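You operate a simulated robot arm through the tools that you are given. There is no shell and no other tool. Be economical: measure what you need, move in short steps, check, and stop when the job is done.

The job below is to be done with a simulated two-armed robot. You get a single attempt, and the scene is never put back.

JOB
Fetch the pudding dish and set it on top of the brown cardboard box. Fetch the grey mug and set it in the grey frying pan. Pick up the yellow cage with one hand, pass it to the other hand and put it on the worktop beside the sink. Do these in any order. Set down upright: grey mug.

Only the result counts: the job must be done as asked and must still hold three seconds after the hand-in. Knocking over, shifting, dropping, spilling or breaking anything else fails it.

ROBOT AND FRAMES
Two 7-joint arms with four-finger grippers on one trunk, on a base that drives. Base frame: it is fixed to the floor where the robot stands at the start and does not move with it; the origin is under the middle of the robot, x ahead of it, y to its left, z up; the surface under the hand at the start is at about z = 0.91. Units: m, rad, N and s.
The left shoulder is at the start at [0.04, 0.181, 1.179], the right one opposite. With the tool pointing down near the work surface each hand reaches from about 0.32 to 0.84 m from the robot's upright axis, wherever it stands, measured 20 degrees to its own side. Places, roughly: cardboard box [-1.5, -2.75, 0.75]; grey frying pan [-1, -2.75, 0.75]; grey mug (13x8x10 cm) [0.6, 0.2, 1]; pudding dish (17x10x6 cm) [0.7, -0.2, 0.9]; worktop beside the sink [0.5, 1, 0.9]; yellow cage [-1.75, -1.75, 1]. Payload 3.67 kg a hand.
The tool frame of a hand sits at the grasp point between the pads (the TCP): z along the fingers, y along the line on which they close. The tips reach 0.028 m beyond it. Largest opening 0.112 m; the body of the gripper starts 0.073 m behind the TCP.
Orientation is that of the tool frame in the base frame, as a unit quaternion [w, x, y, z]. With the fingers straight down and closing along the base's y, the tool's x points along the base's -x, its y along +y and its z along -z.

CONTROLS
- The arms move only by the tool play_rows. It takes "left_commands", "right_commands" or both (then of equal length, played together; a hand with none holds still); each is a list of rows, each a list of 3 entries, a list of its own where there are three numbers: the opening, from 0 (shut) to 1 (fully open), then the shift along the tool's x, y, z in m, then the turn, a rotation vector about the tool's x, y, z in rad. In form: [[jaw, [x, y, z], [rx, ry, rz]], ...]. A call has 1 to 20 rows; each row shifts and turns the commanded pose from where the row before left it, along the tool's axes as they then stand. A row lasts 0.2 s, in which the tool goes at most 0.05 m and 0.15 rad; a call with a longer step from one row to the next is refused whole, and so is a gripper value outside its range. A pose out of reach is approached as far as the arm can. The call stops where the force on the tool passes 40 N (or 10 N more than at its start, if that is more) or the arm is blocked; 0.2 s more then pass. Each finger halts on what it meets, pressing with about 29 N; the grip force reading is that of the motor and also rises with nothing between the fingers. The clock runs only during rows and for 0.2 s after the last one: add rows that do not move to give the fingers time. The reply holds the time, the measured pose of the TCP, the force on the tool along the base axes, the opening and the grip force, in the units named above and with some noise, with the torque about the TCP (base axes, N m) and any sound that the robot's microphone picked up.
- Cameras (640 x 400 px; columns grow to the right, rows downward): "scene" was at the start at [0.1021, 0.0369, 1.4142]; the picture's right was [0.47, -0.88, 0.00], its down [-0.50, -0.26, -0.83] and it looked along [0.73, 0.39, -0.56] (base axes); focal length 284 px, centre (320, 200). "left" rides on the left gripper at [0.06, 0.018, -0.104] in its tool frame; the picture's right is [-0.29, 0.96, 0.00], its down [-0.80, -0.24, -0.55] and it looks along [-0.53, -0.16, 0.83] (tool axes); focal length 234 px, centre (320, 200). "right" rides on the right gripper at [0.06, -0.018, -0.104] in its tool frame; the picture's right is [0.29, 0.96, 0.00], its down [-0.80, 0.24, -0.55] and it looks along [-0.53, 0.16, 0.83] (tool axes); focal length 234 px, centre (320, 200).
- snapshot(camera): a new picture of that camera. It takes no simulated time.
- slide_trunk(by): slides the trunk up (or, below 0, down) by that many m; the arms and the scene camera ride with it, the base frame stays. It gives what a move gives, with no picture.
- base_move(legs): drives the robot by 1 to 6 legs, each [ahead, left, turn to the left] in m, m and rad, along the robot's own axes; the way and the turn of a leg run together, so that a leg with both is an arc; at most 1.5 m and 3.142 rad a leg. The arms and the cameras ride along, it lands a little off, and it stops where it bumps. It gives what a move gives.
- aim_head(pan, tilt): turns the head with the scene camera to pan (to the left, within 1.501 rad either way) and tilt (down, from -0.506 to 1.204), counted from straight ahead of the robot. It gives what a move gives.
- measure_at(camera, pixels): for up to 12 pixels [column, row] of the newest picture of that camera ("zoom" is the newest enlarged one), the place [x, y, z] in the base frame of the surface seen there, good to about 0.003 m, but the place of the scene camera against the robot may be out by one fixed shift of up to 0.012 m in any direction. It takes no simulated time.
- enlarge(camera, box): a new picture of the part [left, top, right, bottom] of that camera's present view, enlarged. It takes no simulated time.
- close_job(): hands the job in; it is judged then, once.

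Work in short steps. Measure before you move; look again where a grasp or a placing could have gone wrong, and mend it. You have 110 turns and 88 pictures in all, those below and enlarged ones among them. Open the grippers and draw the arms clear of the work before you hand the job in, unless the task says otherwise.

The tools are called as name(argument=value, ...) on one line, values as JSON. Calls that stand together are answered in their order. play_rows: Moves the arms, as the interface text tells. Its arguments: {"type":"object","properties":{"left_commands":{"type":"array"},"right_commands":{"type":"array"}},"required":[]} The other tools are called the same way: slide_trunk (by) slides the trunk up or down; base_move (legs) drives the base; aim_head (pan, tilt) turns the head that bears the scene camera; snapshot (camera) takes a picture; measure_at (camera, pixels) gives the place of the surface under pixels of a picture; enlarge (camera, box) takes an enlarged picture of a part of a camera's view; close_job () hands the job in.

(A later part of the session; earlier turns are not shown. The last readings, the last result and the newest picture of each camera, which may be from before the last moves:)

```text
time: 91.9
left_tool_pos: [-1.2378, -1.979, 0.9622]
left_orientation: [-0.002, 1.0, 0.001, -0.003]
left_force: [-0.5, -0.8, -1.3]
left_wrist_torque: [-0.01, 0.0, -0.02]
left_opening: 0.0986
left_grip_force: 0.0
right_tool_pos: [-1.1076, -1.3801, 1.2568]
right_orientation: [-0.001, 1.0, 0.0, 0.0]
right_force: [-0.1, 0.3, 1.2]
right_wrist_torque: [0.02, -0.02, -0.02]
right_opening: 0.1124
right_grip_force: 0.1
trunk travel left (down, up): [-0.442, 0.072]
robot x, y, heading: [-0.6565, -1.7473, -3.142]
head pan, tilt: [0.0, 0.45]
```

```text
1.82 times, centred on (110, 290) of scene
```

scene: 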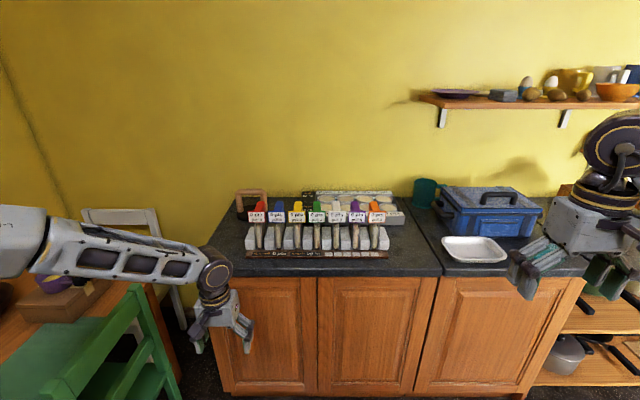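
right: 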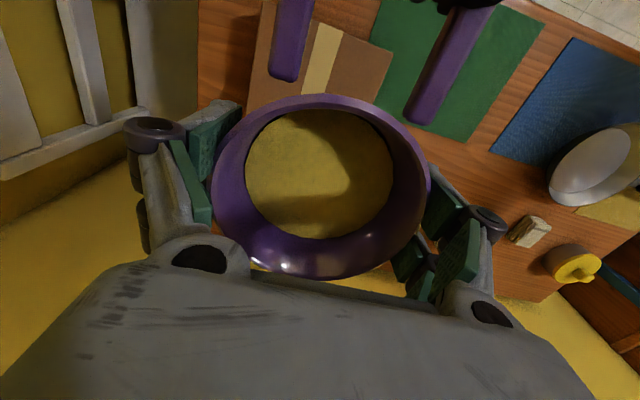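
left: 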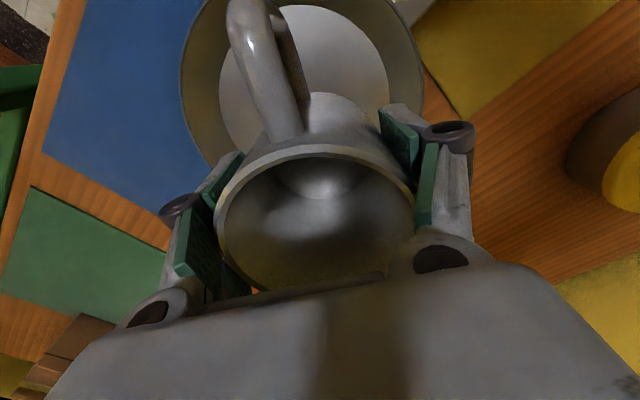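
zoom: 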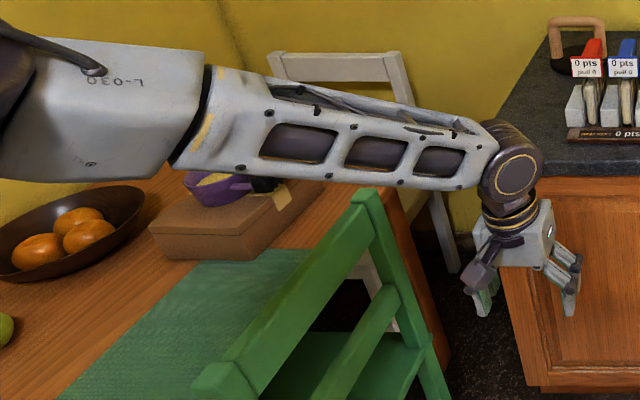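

The yellow cage is the one with the yellow handle at zoom (235,140), standing in a slot. I raise/retract the left hand first (small steps).

play_rows(left_commands=[[1, [0, 0, -0.04], [0, 0, 0]], [1, [0, 0, -0.04], [0, 0, 0]], [1, [0, 0, -0.04], [0, 0, 0]], [1, [0.02, 0, -0.04], [0, 0, 0]], [1, [0.03, 0, -0.03], [0, 0, 0]], [1, [0.03, 0, -0.03], [0, 0, 0]], [1, [0.04, 0, 0], [0, 0, 0]], [1, [0.04, 0, 0], [0, 0, 0]], [1, [0.04, 0, 0], [0, 0, 0]], [1, [0, 0, 0], [0, 0, 0]]])

measure_at(camera="scene", pixels=[[297, 205], [297, 213], [297, 230], [297, 250], [316, 205], [277, 205], [316, 252], [290, 245], [308, 245]])

```text
time: 94.1
left_tool_pos: [-1.038, -1.9786, 1.1801]
left_orientation: [0.0, 1.0, 0.0, -0.002]
left_force: [-0.1, -0.2, -0.8]
left_wrist_torque: [-0.03, 0.0, 0.03]
left_opening: 0.112
left_grip_force: 0.0
right_tool_pos: [-1.1081, -1.3802, 1.2572]
right_orientation: [0.0, 1.0, -0.001, 0.001]
right_force: [-0.5, 0.0, -1.0]
right_wrist_torque: [0.01, 0.03, 0.0]
right_opening: 0.1119
right_grip_force: 0.0
trunk travel left (down, up): [-0.442, 0.072]
robot x, y, heading: [-0.6593, -1.7509, -3.14]
head pan, tilt: [0.0, 0.45]
```

```text
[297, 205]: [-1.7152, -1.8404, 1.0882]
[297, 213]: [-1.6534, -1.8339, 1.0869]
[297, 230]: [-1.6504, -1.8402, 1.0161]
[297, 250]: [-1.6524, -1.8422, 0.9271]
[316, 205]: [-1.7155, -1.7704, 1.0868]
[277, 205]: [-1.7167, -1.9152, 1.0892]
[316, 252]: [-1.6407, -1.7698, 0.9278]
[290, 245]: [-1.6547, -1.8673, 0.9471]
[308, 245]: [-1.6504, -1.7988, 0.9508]
```

I'll pick with the left hand from about (-1.12,-1.62). Retract the right hand a bit, then drive.

play_rows(right_commands=[[1, [0.04, 0, 0], [0, 0, 0]], [1, [0.04, 0, 0], [0, 0, 0]], [1, [0.04, 0, 0], [0, 0, 0]]], left_commands=[[1, [0, 0, -0.03], [0, 0, 0]], [1, [0, 0, -0.03], [0, 0, 0]], [1, [0, 0, 0], [0, 0, 0]]])

base_move(legs=[[0.46, -0.13, 0]])

snapshot(camera="left")

snapshot(camera="scene")

```text
time: 94.9
left_tool_pos: [-1.0355, -1.9804, 1.2401]
left_orientation: [-0.001, 1.0, 0.001, -0.004]
left_force: [0.2, -0.7, 0.7]
left_wrist_torque: [0.02, 0.04, 0.02]
left_opening: 0.1118
left_grip_force: 0.1
right_tool_pos: [-0.9864, -1.3808, 1.2604]
right_orientation: [-0.001, 1.0, -0.001, -0.001]
right_force: [-0.6, 0.4, 0.5]
right_wrist_torque: [-0.01, 0.01, -0.03]
right_opening: 0.1119
right_grip_force: 0.1
trunk travel left (down, up): [-0.442, 0.072]
robot x, y, heading: [-0.6561, -1.7503, -3.143]
head pan, tilt: [0.0, 0.45]
```

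```text
time: 97.8
left_tool_pos: [-1.4962, -1.85, 1.24]
left_orientation: [-0.002, 1.0, 0.001, -0.004]
left_force: [0.7, 0.3, -0.4]
left_wrist_torque: [0.03, 0.03, -0.01]
left_opening: 0.112
left_grip_force: 0.0
right_tool_pos: [-1.4465, -1.2521, 1.2595]
right_orientation: [-0.002, 1.0, -0.001, 0.0]
right_force: [0.5, 0.6, 1.0]
right_wrist_torque: [0.02, 0.01, -0.01]
right_opening: 0.1119
right_grip_force: 0.0
trunk travel left (down, up): [-0.442, 0.072]
robot x, y, heading: [-1.12, -1.6178, -3.139]
head pan, tilt: [0.0, 0.45]
```

```text
39 pictures are left
```

left: 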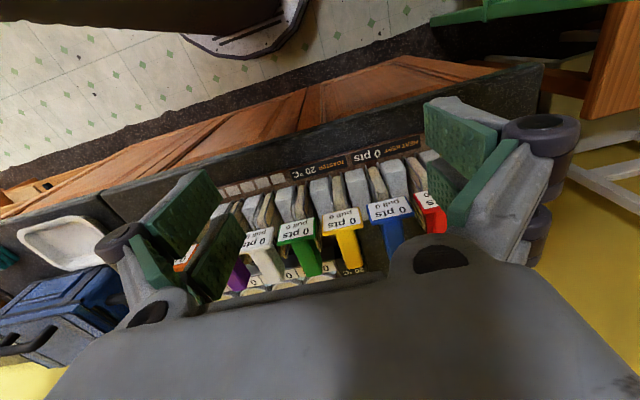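

```text
38 pictures are left
```

scene: 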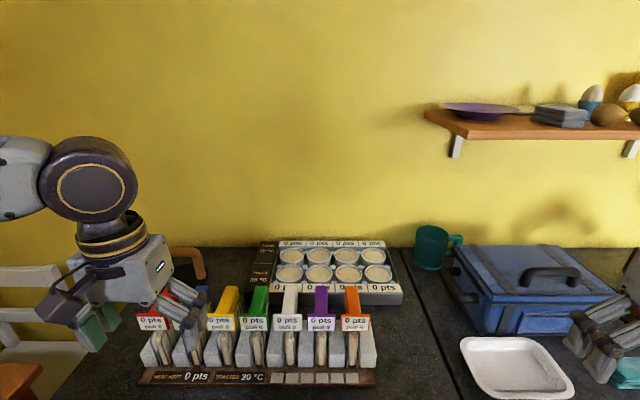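

measure_at(camera="left", pixels=[[340, 222], [325, 225], [358, 218], [345, 240], [352, 265], [338, 245], [358, 245], [322, 245], [300, 240], [385, 215], [395, 240]])

enlarge(camera="scene", box=[130, 260, 290, 390])

```text
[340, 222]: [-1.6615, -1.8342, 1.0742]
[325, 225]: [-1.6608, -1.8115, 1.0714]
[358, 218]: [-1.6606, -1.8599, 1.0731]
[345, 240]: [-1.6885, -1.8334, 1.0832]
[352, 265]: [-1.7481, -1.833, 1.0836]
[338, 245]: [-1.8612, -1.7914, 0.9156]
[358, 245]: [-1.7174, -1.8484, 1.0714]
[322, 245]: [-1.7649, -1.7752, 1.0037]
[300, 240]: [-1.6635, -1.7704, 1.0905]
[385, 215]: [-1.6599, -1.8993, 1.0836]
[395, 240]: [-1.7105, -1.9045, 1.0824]
```

```text
3.08 times, centred on (210, 325) of scene
```

zoom: 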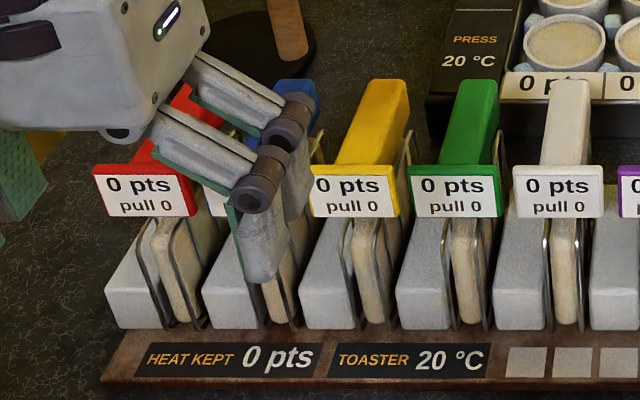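

measure_at(camera="zoom", pixels=[[385, 84], [385, 95], [375, 130], [355, 130], [396, 130], [405, 100], [408, 140], [400, 160], [355, 215], [375, 220], [400, 215], [340, 200]])

```text
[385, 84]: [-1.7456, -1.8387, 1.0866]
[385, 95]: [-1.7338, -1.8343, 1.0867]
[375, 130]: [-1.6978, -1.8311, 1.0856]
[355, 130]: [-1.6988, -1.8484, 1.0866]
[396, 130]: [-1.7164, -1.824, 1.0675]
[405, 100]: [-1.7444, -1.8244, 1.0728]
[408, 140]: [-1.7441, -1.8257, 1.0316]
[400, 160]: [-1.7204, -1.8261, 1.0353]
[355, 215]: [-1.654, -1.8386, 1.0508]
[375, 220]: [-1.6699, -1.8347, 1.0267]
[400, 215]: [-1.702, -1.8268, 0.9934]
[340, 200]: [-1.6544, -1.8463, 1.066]
```

Plan for the pass: left grips the yellow bar (x −1.66…−1.75, y≈−1.836, top 1.083) with a 30° lean back, near the label end; later right grips the other end leaning oppositely. First tilt the left hand and move to a hover 8 cm short of the grasp.

play_rows(left_commands=[[0.55, [0, 0, 0], [0, -0.13, 0]], [0.55, [0, 0, 0], [0, -0.13, 0]], [0.55, [0, 0, 0], [0, -0.13, 0]], [0.55, [0, 0, 0], [0, -0.13, 0]], [0.55, [-0.024, -0.004, 0.03], [0, 0, 0]], [0.55, [-0.024, -0.004, 0.03], [0, 0, 0]], [0.55, [-0.024, -0.003, 0.035], [0, 0, 0]], [0.55, [-0.023, -0.003, 0.035], [0, 0, 0]], [0.55, [0, 0, 0.035], [0, 0, 0]], [0.55, [0, 0, 0], [0, 0, 0]]])

snapshot(camera="left")

snapshot(camera="scene")

```text
time: 100.0
left_tool_pos: [-1.6993, -1.8315, 1.1627]
left_orientation: [-0.002, 0.966, 0.001, -0.26]
left_force: [1.1, 0.6, 0.5]
left_wrist_torque: [0.02, -0.03, -0.01]
left_opening: 0.0614
left_grip_force: 0.0
left hand out of reach, approached as far as the arm can: row 3, 4
right_tool_pos: [-1.4479, -1.2506, 1.258]
right_orientation: [-0.001, 1.0, 0.0, 0.001]
right_force: [0.1, 0.7, -0.5]
right_wrist_torque: [-0.01, 0.01, -0.01]
right_opening: 0.1119
right_grip_force: 0.0
trunk travel left (down, up): [-0.442, 0.072]
robot x, y, heading: [-1.1171, -1.62, -3.133]
head pan, tilt: [0.0, 0.45]
```

```text
36 pictures are left
```

left: 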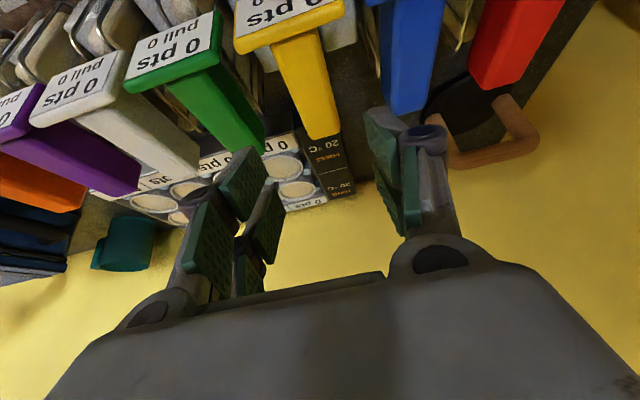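

```text
35 pictures are left
```

scene: 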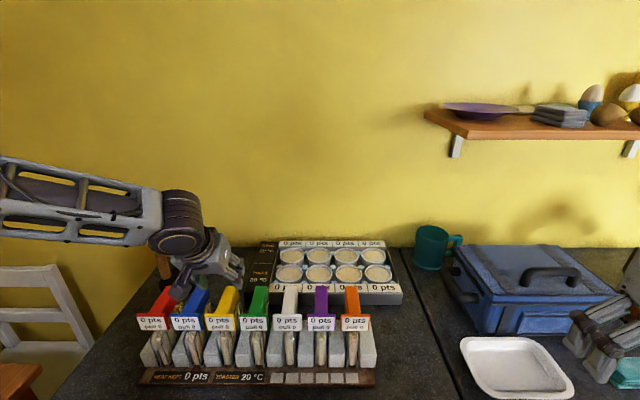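

measure_at(camera="left", pixels=[[275, 60], [315, 50], [295, 80], [310, 125], [288, 85], [325, 80], [335, 110], [340, 120], [302, 138], [245, 45], [338, 5], [262, 140]])

```text
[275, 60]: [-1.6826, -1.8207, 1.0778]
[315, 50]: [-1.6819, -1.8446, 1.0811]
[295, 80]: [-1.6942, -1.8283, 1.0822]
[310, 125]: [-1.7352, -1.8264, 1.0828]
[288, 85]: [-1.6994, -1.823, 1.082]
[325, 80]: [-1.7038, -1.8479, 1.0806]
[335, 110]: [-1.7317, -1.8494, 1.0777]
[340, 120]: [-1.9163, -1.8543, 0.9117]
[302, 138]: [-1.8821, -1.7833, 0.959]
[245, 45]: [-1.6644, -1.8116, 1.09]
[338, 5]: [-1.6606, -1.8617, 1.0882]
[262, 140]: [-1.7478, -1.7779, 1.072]
```

Bar centre y=−1.835, width 2.6 cm. Align along x′, then descend along the tool axis to the grasp.

play_rows(left_commands=[[0.55, [0.021, 0.0035, 0], [0, 0, 0]], [0.55, [0.0205, 0, 0], [0, 0, 0]], [0.55, [0, 0, 0.03], [0, 0, 0]], [0.55, [0, 0, 0.03], [0, 0, 0]], [0.55, [0, 0, 0.018], [0, 0, 0]], [0.55, [0, 0, 0], [0, 0, 0]]])

snapshot(camera="left")

```text
time: 101.3
left_tool_pos: [-1.7033, -1.8365, 1.0752]
left_orientation: [-0.002, 0.966, 0.001, -0.26]
left_force: [0.2, -0.6, -0.2]
left_wrist_torque: [-0.01, 0.03, 0.02]
left_opening: 0.0616
left_grip_force: 0.0
right_tool_pos: [-1.4475, -1.2515, 1.2588]
right_orientation: [0.0, 1.0, 0.0, 0.0]
right_force: [0.5, 0.1, 0.3]
right_wrist_torque: [-0.01, 0.0, -0.01]
right_opening: 0.112
right_grip_force: 0.0
trunk travel left (down, up): [-0.442, 0.072]
robot x, y, heading: [-1.1148, -1.6208, -3.135]
head pan, tilt: [0.0, 0.45]
```

```text
34 pictures are left
```

left: 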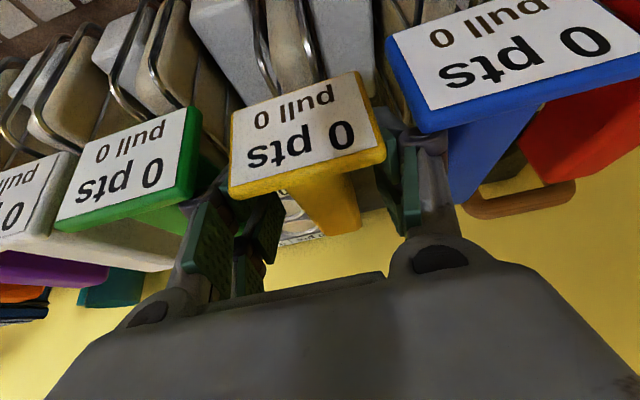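

Fingers straddle the yellow bar. Close the grip.

play_rows(left_commands=[[0.1, [0, 0, 0], [0, 0, 0]], [0.1, [0, 0, 0], [0, 0, 0]], [0.1, [0, 0, 0], [0, 0, 0]], [0.1, [0, 0, 0], [0, 0, 0]]])

```text
time: 102.3
left_tool_pos: [-1.7036, -1.8359, 1.075]
left_orientation: [-0.001, 0.966, 0.001, -0.26]
left_force: [-0.8, -0.3, 0.2]
left_wrist_torque: [0.0, 0.01, -0.02]
left_opening: 0.0598
left_grip_force: 28.6
right_tool_pos: [-1.4482, -1.2513, 1.258]
right_orientation: [-0.001, 1.0, 0.0, 0.0]
right_force: [-0.3, -0.3, 0.2]
right_wrist_torque: [0.0, -0.01, -0.05]
right_opening: 0.1119
right_grip_force: 0.1
trunk travel left (down, up): [-0.442, 0.072]
robot x, y, heading: [-1.1152, -1.618, -3.138]
head pan, tilt: [0.0, 0.45]
```

The grip stopped at 0.060 – the leaning fingers hit the label plate. I reopen, back off along the tool axis, make the tool vertical and will re-grasp further back on the bar.

play_rows(left_commands=[[0.57, [0, 0, 0], [0, 0, 0]], [0.57, [0, 0, 0], [0, 0, 0]], [0.57, [0, 0, -0.03], [0, 0, 0]], [0.57, [0, 0, -0.04], [0, 0, 0]], [0.57, [0, 0, -0.03], [0, 0, 0]], [0.5, [0, 0, 0], [0, 0.13, 0]], [0.5, [0, 0, 0], [0, 0.13, 0]], [0.5, [0, 0, 0], [0, 0.13, 0]], [0.5, [0, 0, 0], [0, 0.13, 0]], [0.5, [0, 0, 0], [0, 0, 0]]])

enlarge(camera="scene", box=[120, 200, 400, 390])

```text
time: 104.5
left_tool_pos: [-1.6526, -1.8354, 1.1612]
left_orientation: [-0.001, 1.0, 0.001, -0.001]
left_force: [-0.3, 0.7, -0.2]
left_wrist_torque: [0.02, 0.01, 0.02]
left_opening: 0.0561
left_grip_force: 0.1
right_tool_pos: [-1.4476, -1.2511, 1.2588]
right_orientation: [-0.001, 1.0, 0.0, 0.0]
right_force: [0.0, 0.6, -0.5]
right_wrist_torque: [-0.01, 0.01, -0.04]
right_opening: 0.1118
right_grip_force: 0.0
trunk travel left (down, up): [-0.442, 0.072]
robot x, y, heading: [-1.1159, -1.6198, -3.137]
head pan, tilt: [0.0, 0.45]
```

```text
2.11 times, centred on (260, 295) of scene
```

zoom: 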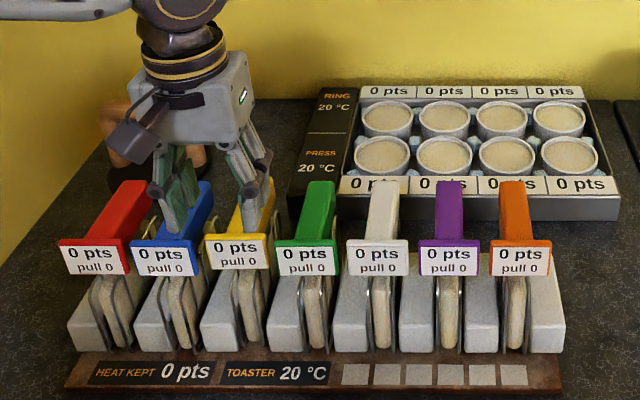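

Rack undisturbed. Move 6.2 cm further back and descend vertically onto the bar.

play_rows(left_commands=[[0.5, [-0.031, 0, 0], [0, 0, 0]], [0.5, [-0.031, 0, 0], [0, 0, 0]], [0.5, [0, 0, 0.03], [0, 0, 0]], [0.5, [0, 0, 0.03], [0, 0, 0]], [0.5, [0, 0, 0.023], [0, 0, 0]], [0.5, [0, 0, 0], [0, 0, 0]], [0.1, [0, 0, 0], [0, 0, 0]], [0.1, [0, 0, 0], [0, 0, 0]], [0.1, [0, 0, 0], [0, 0, 0]]])

snapshot(camera="left")

```text
time: 106.5
left_tool_pos: [-1.7165, -1.8363, 1.0786]
left_orientation: [-0.001, 1.0, 0.001, -0.002]
left_force: [-0.6, 0.2, 0.0]
left_wrist_torque: [-0.01, 0.06, -0.04]
left_opening: 0.0293
left_grip_force: 28.8
right_tool_pos: [-1.447, -1.2516, 1.2592]
right_orientation: [0.0, 1.0, 0.0, 0.0]
right_force: [0.3, 0.3, 0.4]
right_wrist_torque: [0.01, 0.0, 0.02]
right_opening: 0.1118
right_grip_force: 0.0
trunk travel left (down, up): [-0.442, 0.072]
robot x, y, heading: [-1.118, -1.6188, -3.143]
head pan, tilt: [0.0, 0.45]
```

```text
32 pictures are left
```

left: 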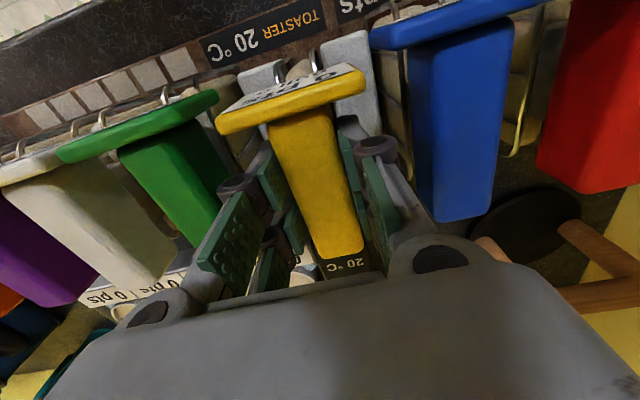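

Gripped the bar at 0.029 m. Lift straight up slowly.

play_rows(left_commands=[[0.1, [0, 0, -0.015], [0, 0, 0]], [0.1, [0, 0, -0.02], [0, 0, 0]], [0.1, [0, 0, -0.03], [0, 0, 0]], [0.1, [0, 0, -0.03], [0, 0, 0]], [0.1, [0, 0, -0.03], [0, 0, 0]], [0.1, [0, 0, -0.03], [0, 0, 0]], [0.1, [0, 0, -0.03], [0, 0, 0]], [0.1, [0, 0, 0], [0, 0, 0]]])

snapshot(camera="scene")

```text
time: 108.3
left_tool_pos: [-1.7148, -1.8369, 1.2635]
left_orientation: [-0.001, 1.0, 0.0, -0.002]
left_force: [-0.3, -0.3, -0.5]
left_wrist_torque: [-0.03, 0.01, 0.0]
left_opening: 0.0296
left_grip_force: 28.8
right_tool_pos: [-1.4497, -1.2516, 1.258]
right_orientation: [-0.001, 1.0, 0.001, 0.001]
right_force: [-1.1, 0.9, -0.2]
right_wrist_torque: [-0.01, -0.01, -0.04]
right_opening: 0.1119
right_grip_force: 0.0
trunk travel left (down, up): [-0.442, 0.072]
robot x, y, heading: [-1.1152, -1.6206, -3.136]
head pan, tilt: [0.0, 0.45]
```

```text
31 pictures are left
```

scene: 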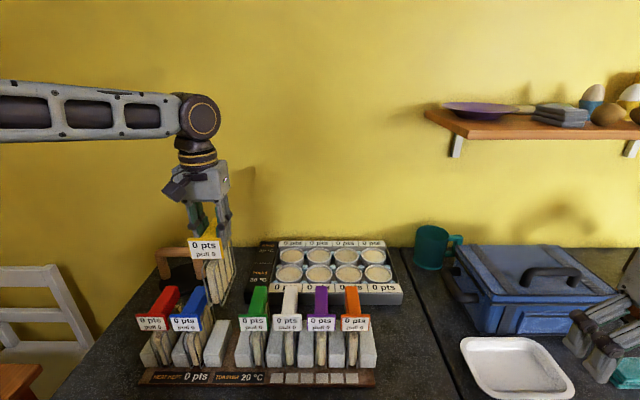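

Yellow cage is free of the rack. Raise a bit more, retract, then back the base away.

play_rows(left_commands=[[0.1, [0, 0, -0.03], [0, 0, 0]], [0.1, [0.03, 0, -0.01], [0, 0, 0]], [0.1, [0.04, 0, 0], [0, 0, 0]], [0.1, [0.04, 0, 0], [0, 0, 0]], [0.1, [0.04, 0, 0], [0, 0, 0]], [0.1, [0, 0, 0], [0, 0, 0]]])

base_move(legs=[[-0.5, 0, 0]])

snapshot(camera="scene")

```text
time: 109.8
left_tool_pos: [-1.5645, -1.8352, 1.3029]
left_orientation: [-0.002, 1.0, 0.002, -0.003]
left_force: [0.0, 0.2, -0.7]
left_wrist_torque: [-0.02, -0.05, 0.0]
left_opening: 0.0293
left_grip_force: 28.6
right_tool_pos: [-1.4496, -1.2509, 1.2581]
right_orientation: [-0.001, 1.0, 0.0, 0.001]
right_force: [0.2, 0.5, -0.5]
right_wrist_torque: [-0.02, -0.03, -0.01]
right_opening: 0.112
right_grip_force: 0.1
trunk travel left (down, up): [-0.442, 0.072]
robot x, y, heading: [-1.1166, -1.6224, -3.139]
head pan, tilt: [0.0, 0.45]
```

```text
time: 112.8
left_tool_pos: [-1.0658, -1.8335, 1.3034]
left_orientation: [-0.002, 1.0, 0.0, -0.004]
left_force: [0.0, -1.1, -1.6]
left_wrist_torque: [0.02, -0.06, -0.01]
left_opening: 0.0294
left_grip_force: 29.4
right_tool_pos: [-0.9473, -1.2508, 1.2582]
right_orientation: [-0.001, 1.0, -0.002, 0.001]
right_force: [0.5, 0.0, 0.5]
right_wrist_torque: [-0.02, 0.0, 0.0]
right_opening: 0.112
right_grip_force: 0.1
trunk travel left (down, up): [-0.442, 0.072]
robot x, y, heading: [-0.6154, -1.6203, 3.14]
head pan, tilt: [0.0, 0.45]
```

```text
30 pictures are left
```

scene: 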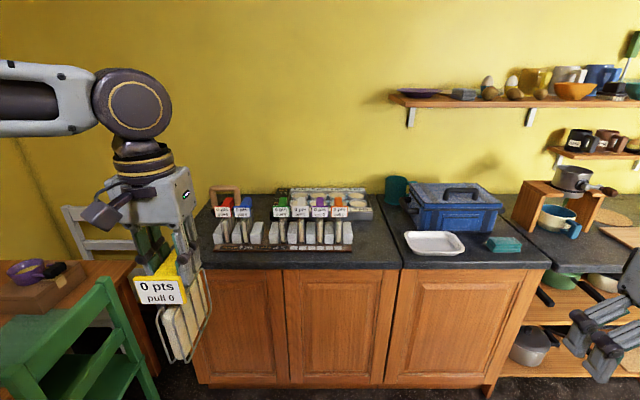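

Now rotate: left hand yaw +90° (cage's free end toward the right), right hand yaw −90° and a 45° lean so it points down-left.

play_rows(left_commands=[[0.1, [0, 0, 0], [0, 0, 0.131]], [0.1, [0, 0, 0], [0, 0, 0.131]], [0.1, [0, 0, 0], [0, 0, 0.131]], [0.1, [0, 0, 0], [0, 0, 0.131]], [0.1, [0, 0, 0], [0, 0, 0.131]], [0.1, [0, 0, 0], [0, 0, 0.131]], [0.1, [0, 0, 0], [0, 0, 0.131]], [0.1, [0, 0, 0], [0, 0, 0.131]], [0.1, [0, 0, 0], [0, 0, 0.131]], [0.1, [0, 0, 0], [0, 0, 0.131]], [0.1, [0, 0, 0], [0, 0, 0.131]], [0.1, [0, 0, 0], [0, 0, 0.13]], [0.1, [0, 0, 0], [0, 0, 0]], [0.1, [0, 0, 0], [0, 0, 0]], [0.1, [0, 0, 0], [0, 0, 0]], [0.1, [0, 0, 0], [0, 0, 0]], [0.1, [0, 0, 0], [0, 0, 0]], [0.1, [0, 0, 0], [0, 0, 0]]], right_commands=[[0.6, [0, 0, 0], [0, 0, -0.131]], [0.6, [0, 0, 0], [0, 0, -0.131]], [0.6, [0, 0, 0], [0, 0, -0.131]], [0.6, [0, 0, 0], [0, 0, -0.131]], [0.6, [0, 0, 0], [0, 0, -0.131]], [0.6, [0, 0, 0], [0, 0, -0.131]], [0.6, [0, 0, 0], [0, 0, -0.131]], [0.6, [0, 0, 0], [0, 0, -0.131]], [0.6, [0, 0, 0], [0, 0, -0.131]], [0.6, [0, 0, 0], [0, 0, -0.131]], [0.6, [0, 0, 0], [0, 0, -0.131]], [0.6, [0, 0, 0], [0, 0, -0.13]], [0.6, [0, 0, 0], [0, -0.131, 0]], [0.6, [0, 0, 0], [0, -0.131, 0]], [0.6, [0, 0, 0], [0, -0.131, 0]], [0.6, [0, 0, 0], [0, -0.131, 0]], [0.6, [0, 0, 0], [0, -0.131, 0]], [0.6, [0, 0, 0], [0, -0.13, 0]]])

snapshot(camera="scene")

```text
time: 116.8
left_tool_pos: [-1.0641, -1.8334, 1.3019]
left_orientation: [-0.001, -0.706, 0.708, 0.002]
left_force: [0.1, -0.5, -0.4]
left_wrist_torque: [0.03, -0.01, -0.03]
left_opening: 0.0295
left_grip_force: 29.4
right_tool_pos: [-0.8888, -1.2468, 1.1628]
right_orientation: [0.112, 0.962, 0.249, -0.013]
right_force: [-0.4, -0.2, 0.4]
right_wrist_torque: [-0.01, 0.03, 0.0]
right_opening: 0.0674
right_grip_force: 0.1
right hand out of reach, approached as far as the arm can: row 5, 6, 7, 8, 9, 10, 11, 12, 14, 16, 17, 18
trunk travel left (down, up): [-0.442, 0.072]
robot x, y, heading: [-0.619, -1.6228, 3.141]
head pan, tilt: [0.0, 0.45]
stopped in row 18 (right hand): the arm was blocked; the commanded pose is now the measured one
```

```text
29 pictures are left
```

scene: 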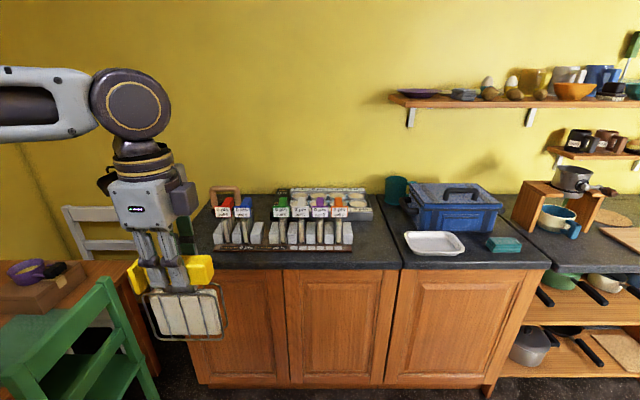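

The left yaw worked; the right hand was too close in for its yaw (only ~28° reached). I move the right hand to a better place (ahead 0.5, right 0.2) and then continue its yaw.

play_rows(right_commands=[[0.6, [-0.041, 0.007, -0.004], [0, 0, 0]], [0.6, [-0.041, 0.007, -0.004], [0, 0, 0]], [0.6, [-0.041, 0.007, -0.004], [0, 0, 0]], [0.6, [-0.041, 0.007, -0.004], [0, 0, 0]], [0.6, [-0.041, 0.007, -0.004], [0, 0, 0]], [0.6, [-0.041, 0.007, -0.004], [0, 0, 0]], [0.6, [-0.041, 0.007, -0.004], [0, 0, 0]], [0.6, [0, 0, 0], [0, 0, -0.13]], [0.6, [0, 0, 0], [0, 0, -0.13]], [0.6, [0, 0, 0], [0, 0, -0.13]], [0.6, [0, 0, 0], [0, 0, -0.13]], [0.6, [0, 0, 0], [0, 0, -0.13]], [0.6, [0, 0, 0], [0, 0, -0.13]], [0.6, [0, 0, 0], [0, 0, -0.13]], [0.6, [0, 0, 0], [0, 0, -0.13]], [0.6, [0, 0, 0], [0, 0, 0]]])

```text
time: 120.2
left_tool_pos: [-1.065, -1.8342, 1.3016]
left_orientation: [0.0, -0.707, 0.708, 0.002]
left_force: [0.3, -0.1, -0.4]
left_wrist_torque: [-0.03, -0.01, 0.01]
left_opening: 0.0292
left_grip_force: 28.7
right_tool_pos: [-1.1263, -1.4396, 1.2295]
right_orientation: [0.107, 0.896, 0.429, -0.034]
right_force: [-0.5, 0.5, -0.1]
right_wrist_torque: [0.04, -0.03, 0.02]
right_opening: 0.0673
right_grip_force: 0.1
right hand out of reach, approached as far as the arm can: row 10, 11, 12, 13, 14, 15
trunk travel left (down, up): [-0.442, 0.072]
robot x, y, heading: [-0.6161, -1.6168, 3.141]
head pan, tilt: [0.0, 0.45]
```

Right yaw in the negative direction is limited (~−51°). I try the other way (yaw to +90°, x toward left), which works with an opposite lean.

play_rows(right_commands=[[0.6, [0, 0, 0], [0, 0, 0.13]], [0.6, [0, 0, 0], [0, 0, 0.13]], [0.6, [0, 0, 0], [0, 0, 0.13]], [0.6, [0, 0, 0], [0, 0, 0.13]], [0.6, [0, 0, 0], [0, 0, 0.13]], [0.6, [0, 0, 0], [0, 0, 0.13]], [0.6, [0, 0, 0], [0, 0, 0.13]], [0.6, [0, 0, 0], [0, 0, 0.13]], [0.6, [0, 0, 0], [0, 0, 0.13]], [0.6, [0, 0, 0], [0, 0, 0.13]], [0.6, [0, 0, 0], [0, 0, 0.13]], [0.6, [0, 0, 0], [0, 0, 0.13]], [0.6, [0, 0, 0], [0, 0, 0.13]], [0.6, [0, 0, 0], [0, 0, 0.13]], [0.6, [0, 0, 0], [0, 0, 0.13]], [0.6, [0, 0, 0], [0, 0, 0.13]], [0.6, [0, 0, 0], [0, 0, 0.13]], [0.6, [0, 0, 0], [0, 0, 0.13]], [0.6, [0, 0, 0], [0, 0, 0.12]], [0.6, [0, 0, 0], [0, 0, 0]]])

```text
time: 124.4
left_tool_pos: [-1.064, -1.8344, 1.3021]
left_orientation: [0.0, -0.707, 0.707, 0.003]
left_force: [0.4, 0.3, -0.4]
left_wrist_torque: [0.03, -0.04, 0.02]
left_opening: 0.0294
left_grip_force: 28.5
right_tool_pos: [-1.1263, -1.4382, 1.2288]
right_orientation: [0.068, 0.704, -0.701, 0.09]
right_force: [-0.4, -0.1, 0.2]
right_wrist_torque: [0.0, 0.02, 0.0]
right_opening: 0.0673
right_grip_force: 0.0
trunk travel left (down, up): [-0.442, 0.072]
robot x, y, heading: [-0.6157, -1.6218, 3.143]
head pan, tilt: [0.0, 0.45]
```

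+90° yaw is reached, closing axis now forward. Lean further by 0.82 rad (to ~60° from vertical, pointing left-down) and view.

play_rows(right_commands=[[0.6, [0, 0, 0], [0, 0.12, 0]], [0.6, [0, 0, 0], [0, 0.12, 0]], [0.6, [0, 0, 0], [0, 0.12, 0]], [0.6, [0, 0, 0], [0, 0.12, 0]], [0.6, [0, 0, 0], [0, 0.12, 0]], [0.6, [0, 0, 0], [0, 0.12, 0]], [0.6, [0, 0, 0], [0, 0.1, 0]], [0.6, [0, 0, 0], [0, 0, 0]]])

aim_head(pan=0.2, tilt=0.45)

snapshot(camera="scene")

```text
time: 126.2
left_tool_pos: [-1.0643, -1.8342, 1.3027]
left_orientation: [-0.001, -0.706, 0.708, 0.003]
left_force: [-0.4, 0.3, -0.6]
left_wrist_torque: [-0.03, 0.01, -0.02]
left_opening: 0.0295
left_grip_force: 28.4
right_tool_pos: [-1.1262, -1.4383, 1.2297]
right_orientation: [-0.343, -0.609, 0.616, -0.364]
right_force: [0.5, -0.4, 0.9]
right_wrist_torque: [0.02, 0.01, 0.01]
right_opening: 0.0672
right_grip_force: 0.1
trunk travel left (down, up): [-0.442, 0.072]
robot x, y, heading: [-0.6169, -1.6201, 3.142]
head pan, tilt: [0.0, 0.45]
```

```text
time: 126.9
left_tool_pos: [-1.0636, -1.8354, 1.302]
left_orientation: [0.0, -0.707, 0.707, 0.003]
left_force: [0.1, 1.2, -0.5]
left_wrist_torque: [0.02, 0.0, -0.03]
left_opening: 0.0294
left_grip_force: 29.1
right_tool_pos: [-1.1252, -1.4387, 1.229]
right_orientation: [-0.341, -0.61, 0.616, -0.363]
right_force: [0.7, -0.1, 0.8]
right_wrist_torque: [-0.03, -0.01, 0.0]
right_opening: 0.0672
right_grip_force: 0.0
trunk travel left (down, up): [-0.442, 0.072]
robot x, y, heading: [-0.618, -1.6156, 3.139]
head pan, tilt: [0.201, 0.45]
```

```text
28 pictures are left
```

scene: 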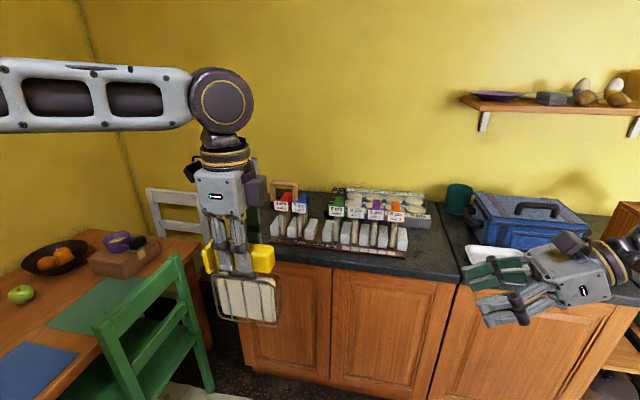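

Right gripper now points left and slightly down. I measure the cage body corners in an enlarged view.

enlarge(camera="scene", box=[180, 200, 340, 340])

```text
2.86 times, centred on (260, 270) of scene
```

zoom: 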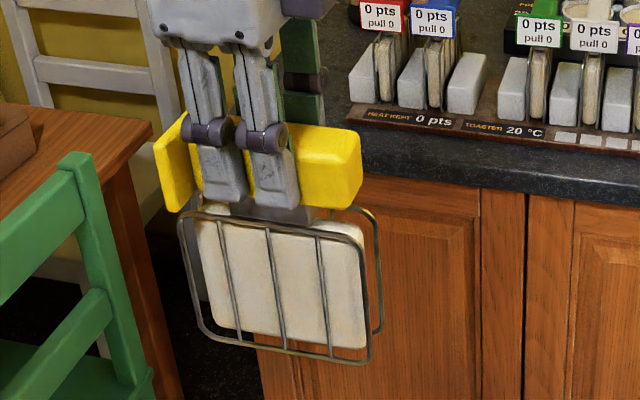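

measure_at(camera="zoom", pixels=[[355, 150], [345, 190], [355, 235], [368, 290], [366, 350], [195, 325], [190, 235], [280, 345], [340, 270], [270, 200], [378, 230], [265, 260]])

```text
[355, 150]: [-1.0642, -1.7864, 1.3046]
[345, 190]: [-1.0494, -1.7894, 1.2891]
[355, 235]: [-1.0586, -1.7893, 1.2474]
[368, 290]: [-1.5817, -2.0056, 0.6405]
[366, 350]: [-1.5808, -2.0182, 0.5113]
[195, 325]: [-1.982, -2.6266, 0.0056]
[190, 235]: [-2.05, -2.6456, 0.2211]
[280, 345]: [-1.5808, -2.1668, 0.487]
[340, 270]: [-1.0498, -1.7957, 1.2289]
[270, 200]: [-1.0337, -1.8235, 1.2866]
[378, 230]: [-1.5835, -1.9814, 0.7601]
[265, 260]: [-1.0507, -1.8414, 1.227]
```

Cage: free edge y≈−1.787, plane x≈−1.064, body z≈1.16–1.27. I bring the right hand to a hover 10 cm before the grasp (TCP target (−1.064,−1.812,1.235)).

play_rows(right_commands=[[0.7, [0.0273, -0.0087, 0.0316], [0, 0, 0]], [0.7, [0.0273, -0.0087, 0.0316], [0, 0, 0]], [0.7, [0.0273, -0.0087, 0.0316], [0, 0, 0]], [0.7, [0.0273, -0.0087, 0.0316], [0, 0, 0]], [0.7, [0.0273, -0.0087, 0.0316], [0, 0, 0]], [0.7, [0.0273, -0.0087, 0.0316], [0, 0, 0]], [0.7, [0.0273, -0.0087, 0.0316], [0, 0, 0]], [0.7, [0, 0, 0], [0, 0, 0]]])

snapshot(camera="right")

snapshot(camera="scene")

```text
time: 128.7
left_tool_pos: [-1.0652, -1.8332, 1.3027]
left_orientation: [-0.001, -0.706, 0.708, 0.003]
left_force: [0.2, 0.0, -1.0]
left_wrist_torque: [0.02, 0.01, -0.04]
left_opening: 0.0292
left_grip_force: 29.1
right_tool_pos: [-1.064, -1.7238, 1.2847]
right_orientation: [-0.342, -0.609, 0.616, -0.363]
right_force: [0.3, -0.2, 0.2]
right_wrist_torque: [-0.02, 0.0, -0.01]
right_opening: 0.0784
right_grip_force: 0.1
trunk travel left (down, up): [-0.442, 0.072]
robot x, y, heading: [-0.6167, -1.6173, 3.137]
head pan, tilt: [0.201, 0.45]
```

```text
26 pictures are left
```

right: 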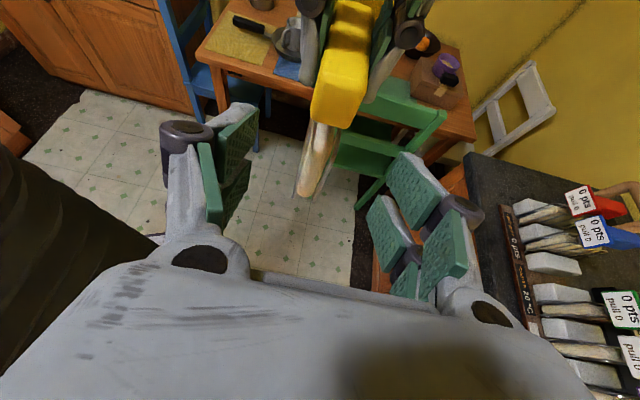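

```text
25 pictures are left
```

scene: 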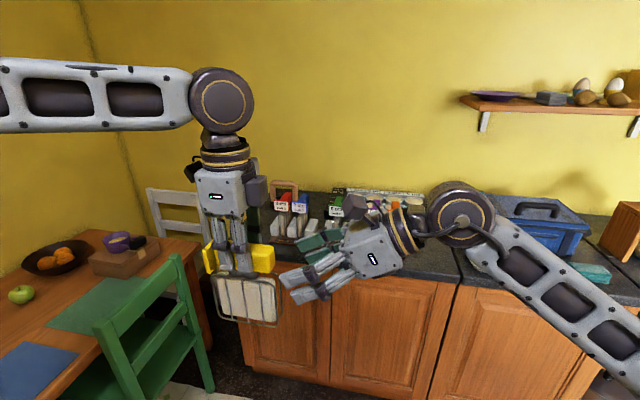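

measure_at(camera="right", pixels=[[340, 100], [322, 150], [308, 190], [315, 130], [335, 130], [300, 180], [345, 40], [310, 170], [330, 170]])

```text
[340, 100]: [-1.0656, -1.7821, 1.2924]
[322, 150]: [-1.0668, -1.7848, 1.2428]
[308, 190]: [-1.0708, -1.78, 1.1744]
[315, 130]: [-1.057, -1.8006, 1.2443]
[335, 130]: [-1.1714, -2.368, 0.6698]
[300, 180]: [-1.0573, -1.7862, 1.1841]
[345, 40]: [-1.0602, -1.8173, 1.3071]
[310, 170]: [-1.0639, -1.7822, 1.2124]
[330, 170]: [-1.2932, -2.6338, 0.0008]
```

The cage edge is centred (x≈−1.066, y≈−1.783). Advance 0.10 m along the tool axis and then look before closing.

play_rows(right_commands=[[0.7, [-0.004, 0.003, 0.02], [0, 0, 0]], [0.7, [0, 0, 0.03], [0, 0, 0]], [0.7, [0, 0, 0.03], [0, 0, 0]], [0.7, [0, 0, 0.022], [0, 0, 0]], [0.7, [0, 0, 0], [0, 0, 0]]])

enlarge(camera="scene", box=[180, 180, 400, 340])

```text
time: 129.9
left_tool_pos: [-1.0648, -1.8335, 1.3024]
left_orientation: [-0.001, -0.706, 0.708, 0.003]
left_force: [-1.1, 1.0, -0.4]
left_wrist_torque: [-0.02, 0.0, -0.03]
left_opening: 0.0294
left_grip_force: 28.9
right_tool_pos: [-1.0663, -1.8121, 1.2304]
right_orientation: [-0.342, -0.61, 0.616, -0.363]
right_force: [-1.0, 0.3, 0.3]
right_wrist_torque: [-0.02, -0.01, -0.03]
right_opening: 0.0784
right_grip_force: 0.1
trunk travel left (down, up): [-0.442, 0.072]
robot x, y, heading: [-0.6173, -1.6217, 3.14]
head pan, tilt: [0.201, 0.45]
```

```text
2.50 times, centred on (290, 260) of scene
```

zoom: 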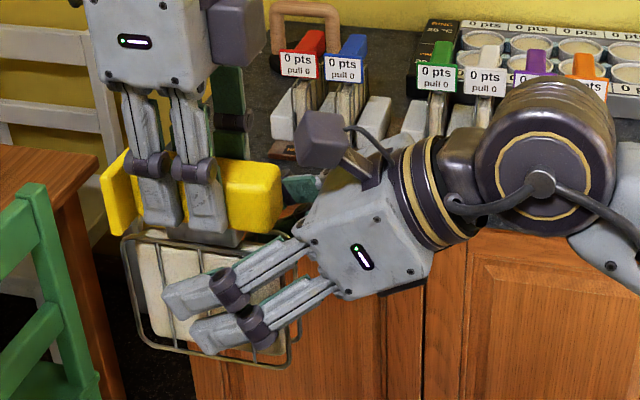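

Right fingers straddle the cage body with no collision. Close the right grip.

play_rows(right_commands=[[0.1, [0, 0, 0], [0, 0, 0]], [0.1, [0, 0, 0], [0, 0, 0]], [0.1, [0, 0, 0], [0, 0, 0]], [0.1, [0, 0, 0], [0, 0, 0]]])

```text
time: 130.9
left_tool_pos: [-1.0638, -1.8341, 1.3031]
left_orientation: [-0.001, -0.707, 0.707, 0.002]
left_force: [-2.9, 0.5, -1.3]
left_wrist_torque: [0.05, -0.42, -0.2]
left_opening: 0.0292
left_grip_force: 29.4
right_tool_pos: [-1.0643, -1.8124, 1.2295]
right_orientation: [-0.342, -0.61, 0.616, -0.363]
right_force: [3.1, -0.3, 0.7]
right_wrist_torque: [-0.01, 0.63, 0.27]
right_opening: 0.0259
right_grip_force: 29.2
trunk travel left (down, up): [-0.442, 0.072]
robot x, y, heading: [-0.6163, -1.6216, 3.141]
head pan, tilt: [0.201, 0.45]
```

Both hands hold it (0.026 m on the body). Release left slightly and lift it straight up and off.

play_rows(left_commands=[[0.5, [0, 0, 0], [0, 0, 0]], [0.5, [0, 0, 0], [0, 0, 0]], [0.5, [0, 0, 0], [0, 0, 0]], [0.5, [0, 0, -0.03], [0, 0, 0]], [0.5, [0, 0, -0.04], [0, 0, 0]], [0.5, [0, 0, -0.03], [0, 0, 0]], [0.5, [0, 0, 0], [0, 0, 0]]])

snapshot(camera="scene")

```text
time: 132.5
left_tool_pos: [-1.0637, -1.8343, 1.4042]
left_orientation: [-0.001, -0.706, 0.708, 0.004]
left_force: [-0.1, -0.1, -0.3]
left_wrist_torque: [0.0, 0.02, 0.02]
left_opening: 0.056
left_grip_force: 0.0
right_tool_pos: [-1.0654, -1.812, 1.2302]
right_orientation: [-0.343, -0.609, 0.617, -0.363]
right_force: [1.6, -0.2, 0.5]
right_wrist_torque: [0.01, 0.03, -0.01]
right_opening: 0.0254
right_grip_force: 29.2
trunk travel left (down, up): [-0.442, 0.072]
robot x, y, heading: [-0.6168, -1.6247, 3.139]
head pan, tilt: [0.201, 0.45]
```

```text
23 pictures are left
```

scene: 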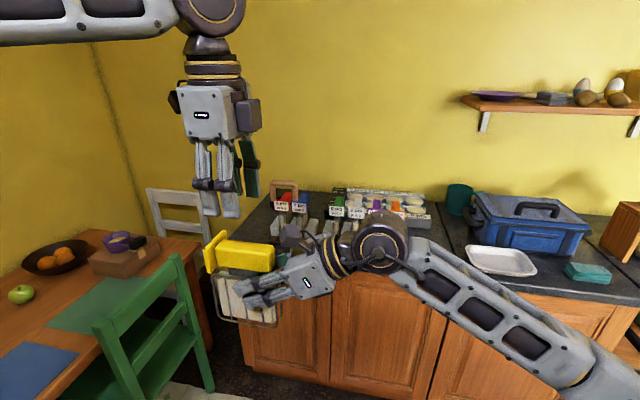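

Pass done; the right hand alone holds the cage. Pull the hands apart: left goes further left, right moves 0.22 m toward its own side.

play_rows(right_commands=[[0.1, [0, 0, 0], [0, 0, 0]], [0.1, [-0.0184, 0, -0.0317], [0, 0, 0]], [0.1, [-0.0184, 0, -0.0317], [0, 0, 0]], [0.1, [-0.0184, 0, -0.0317], [0, 0, 0]], [0.1, [-0.0184, 0, -0.0317], [0, 0, 0]], [0.1, [-0.0184, 0, -0.0317], [0, 0, 0]], [0.1, [-0.0184, 0, -0.0317], [0, 0, 0]], [0.1, [0, 0, 0], [0, 0, 0]]], left_commands=[[0.5, [0.03, 0, 0], [0, 0, 0]], [0.5, [0.03, 0, 0], [0, 0, 0]], [0.5, [0.03, 0, 0], [0, 0, 0]], [0.5, [0, 0, 0], [0, 0, 0]], [0.5, [0, 0, 0], [0, 0, 0]], [0.5, [0, 0, 0], [0, 0, 0]], [0.5, [0, 0, 0], [0, 0, 0]], [0.5, [0, 0, 0], [0, 0, 0]]])

base_move(legs=[[0, 0, -1.571]])

aim_head(pan=0, tilt=0.45)

snapshot(camera="scene")

```text
time: 134.3
left_tool_pos: [-1.0642, -1.9255, 1.4014]
left_orientation: [0.0, -0.706, 0.708, 0.003]
left_force: [-1.3, -0.1, -0.5]
left_wrist_torque: [0.0, 0.01, 0.05]
left_opening: 0.0559
left_grip_force: 0.2
right_tool_pos: [-1.0673, -1.5912, 1.2302]
right_orientation: [-0.341, -0.611, 0.615, -0.364]
right_force: [0.0, 0.4, -0.9]
right_wrist_torque: [0.01, 0.03, 0.0]
right_opening: 0.0253
right_grip_force: 28.9
trunk travel left (down, up): [-0.442, 0.072]
robot x, y, heading: [-0.6137, -1.6195, 3.142]
head pan, tilt: [0.201, 0.45]
```

```text
time: 138.9
left_tool_pos: [-0.9267, -1.1773, 1.4015]
left_orientation: [0.001, -0.008, 1.0, 0.002]
left_force: [0.0, 0.1, -0.4]
left_wrist_torque: [-0.03, -0.01, 0.0]
left_opening: 0.0558
left_grip_force: 0.0
right_tool_pos: [-0.5949, -1.1688, 1.2301]
right_orientation: [-0.498, -0.005, 0.867, -0.021]
right_force: [0.4, -0.3, -0.2]
right_wrist_torque: [0.0, -0.01, -0.03]
right_opening: 0.0255
right_grip_force: 28.8
trunk travel left (down, up): [-0.442, 0.072]
robot x, y, heading: [-0.6179, -1.6198, 1.588]
head pan, tilt: [0.201, 0.45]
```

```text
time: 139.6
left_tool_pos: [-0.9273, -1.1775, 1.4024]
left_orientation: [0.002, -0.008, 1.0, 0.003]
left_force: [0.3, 0.0, -0.9]
left_wrist_torque: [0.01, -0.06, -0.04]
left_opening: 0.056
left_grip_force: 0.1
right_tool_pos: [-0.5947, -1.1693, 1.2305]
right_orientation: [-0.499, -0.004, 0.867, -0.02]
right_force: [0.0, -0.1, 1.5]
right_wrist_torque: [0.02, 0.0, 0.03]
right_opening: 0.0255
right_grip_force: 28.8
trunk travel left (down, up): [-0.442, 0.072]
robot x, y, heading: [-0.6171, -1.6241, 1.586]
head pan, tilt: [0.0, 0.45]
```

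```text
22 pictures are left
```

scene: 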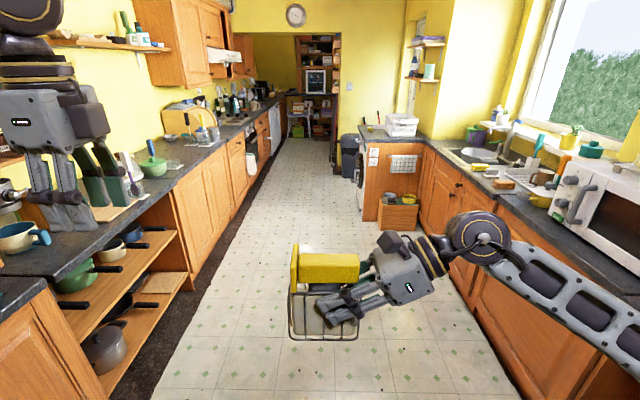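

enlarge(camera="scene", box=[340, 90, 560, 240])

```text
2.67 times, centred on (450, 165) of scene
```

zoom: 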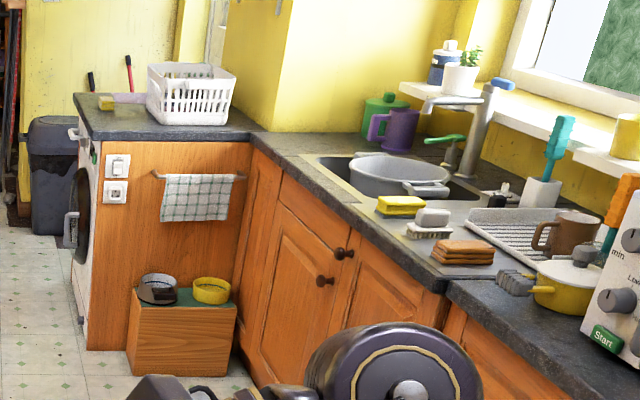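

measure_at(camera="zoom", pixels=[[270, 150], [255, 138], [330, 140], [300, 155], [340, 160], [310, 185], [250, 155], [130, 350], [238, 370], [85, 345], [390, 145], [130, 128]])

```text
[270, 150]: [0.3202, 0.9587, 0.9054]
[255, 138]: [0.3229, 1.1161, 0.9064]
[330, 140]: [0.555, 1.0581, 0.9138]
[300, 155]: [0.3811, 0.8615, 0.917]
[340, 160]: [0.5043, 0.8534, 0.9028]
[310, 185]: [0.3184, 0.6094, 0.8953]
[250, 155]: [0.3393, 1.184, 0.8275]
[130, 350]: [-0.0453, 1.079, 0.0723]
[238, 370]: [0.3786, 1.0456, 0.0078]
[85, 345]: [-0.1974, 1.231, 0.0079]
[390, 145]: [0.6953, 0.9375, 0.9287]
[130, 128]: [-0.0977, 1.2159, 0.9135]
```

Target spot: worktop left of the sink around (0.47,1.0), top z≈0.91. I drive up the room, turn to heading ≈0.35 and look again.

base_move(legs=[[1.4, -0.05, 0], [0.5, -0.15, 0], [0, 0, -1.236]])

aim_head(pan=0.15, tilt=0.5)

snapshot(camera="scene")

```text
time: 152.8
left_tool_pos: [-0.1227, 0.7114, 1.402]
left_orientation: [0.003, 0.576, 0.818, 0.001]
left_force: [-0.5, -0.3, -0.3]
left_wrist_torque: [0.03, 0.03, 0.0]
left_opening: 0.056
left_grip_force: 0.1
right_tool_pos: [-0.0092, 0.3981, 1.2306]
right_orientation: [-0.416, 0.502, 0.706, 0.274]
right_force: [0.0, -0.5, -0.7]
right_wrist_torque: [0.0, -0.02, -0.04]
right_opening: 0.0257
right_grip_force: 29.0
trunk travel left (down, up): [-0.442, 0.072]
robot x, y, heading: [-0.4449, 0.2732, 0.344]
head pan, tilt: [0.0, 0.45]
```

```text
time: 153.5
left_tool_pos: [-0.124, 0.7109, 1.4009]
left_orientation: [0.003, 0.576, 0.818, 0.001]
left_force: [-0.1, 0.0, 0.7]
left_wrist_torque: [-0.01, -0.01, 0.01]
left_opening: 0.056
left_grip_force: 0.0
right_tool_pos: [-0.0091, 0.3989, 1.231]
right_orientation: [-0.417, 0.502, 0.706, 0.275]
right_force: [0.1, 0.1, -1.4]
right_wrist_torque: [-0.02, 0.0, 0.04]
right_opening: 0.0254
right_grip_force: 29.2
trunk travel left (down, up): [-0.442, 0.072]
robot x, y, heading: [-0.4455, 0.2733, 0.348]
head pan, tilt: [0.15, 0.499]
```

```text
20 pictures are left
```

scene: 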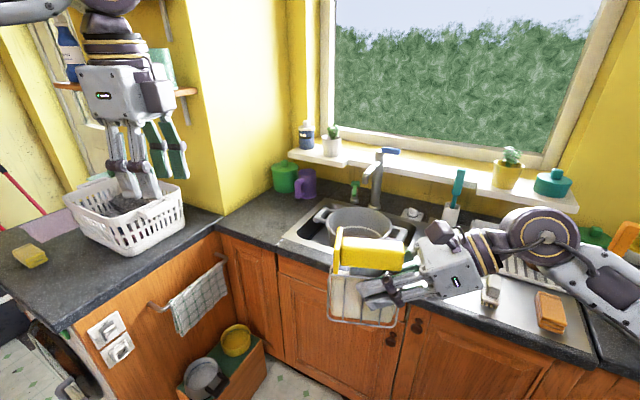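

measure_at(camera="scene", pixels=[[225, 205], [260, 210], [290, 235], [250, 225], [215, 150], [290, 160], [305, 200], [330, 210], [370, 225], [270, 245], [190, 95], [345, 240]])

snapshot(camera="right")

```text
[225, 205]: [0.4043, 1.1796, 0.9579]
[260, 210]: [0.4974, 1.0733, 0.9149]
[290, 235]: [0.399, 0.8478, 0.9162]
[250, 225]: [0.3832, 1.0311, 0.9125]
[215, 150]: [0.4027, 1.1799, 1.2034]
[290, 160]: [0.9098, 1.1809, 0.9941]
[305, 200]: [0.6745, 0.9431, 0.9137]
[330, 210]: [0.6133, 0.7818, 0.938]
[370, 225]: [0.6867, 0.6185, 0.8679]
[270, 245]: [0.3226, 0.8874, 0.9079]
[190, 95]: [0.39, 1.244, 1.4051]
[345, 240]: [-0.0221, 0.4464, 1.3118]
```

```text
19 pictures are left
```

right: 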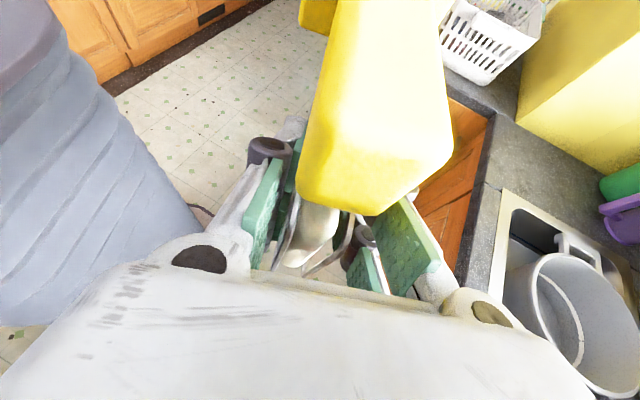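

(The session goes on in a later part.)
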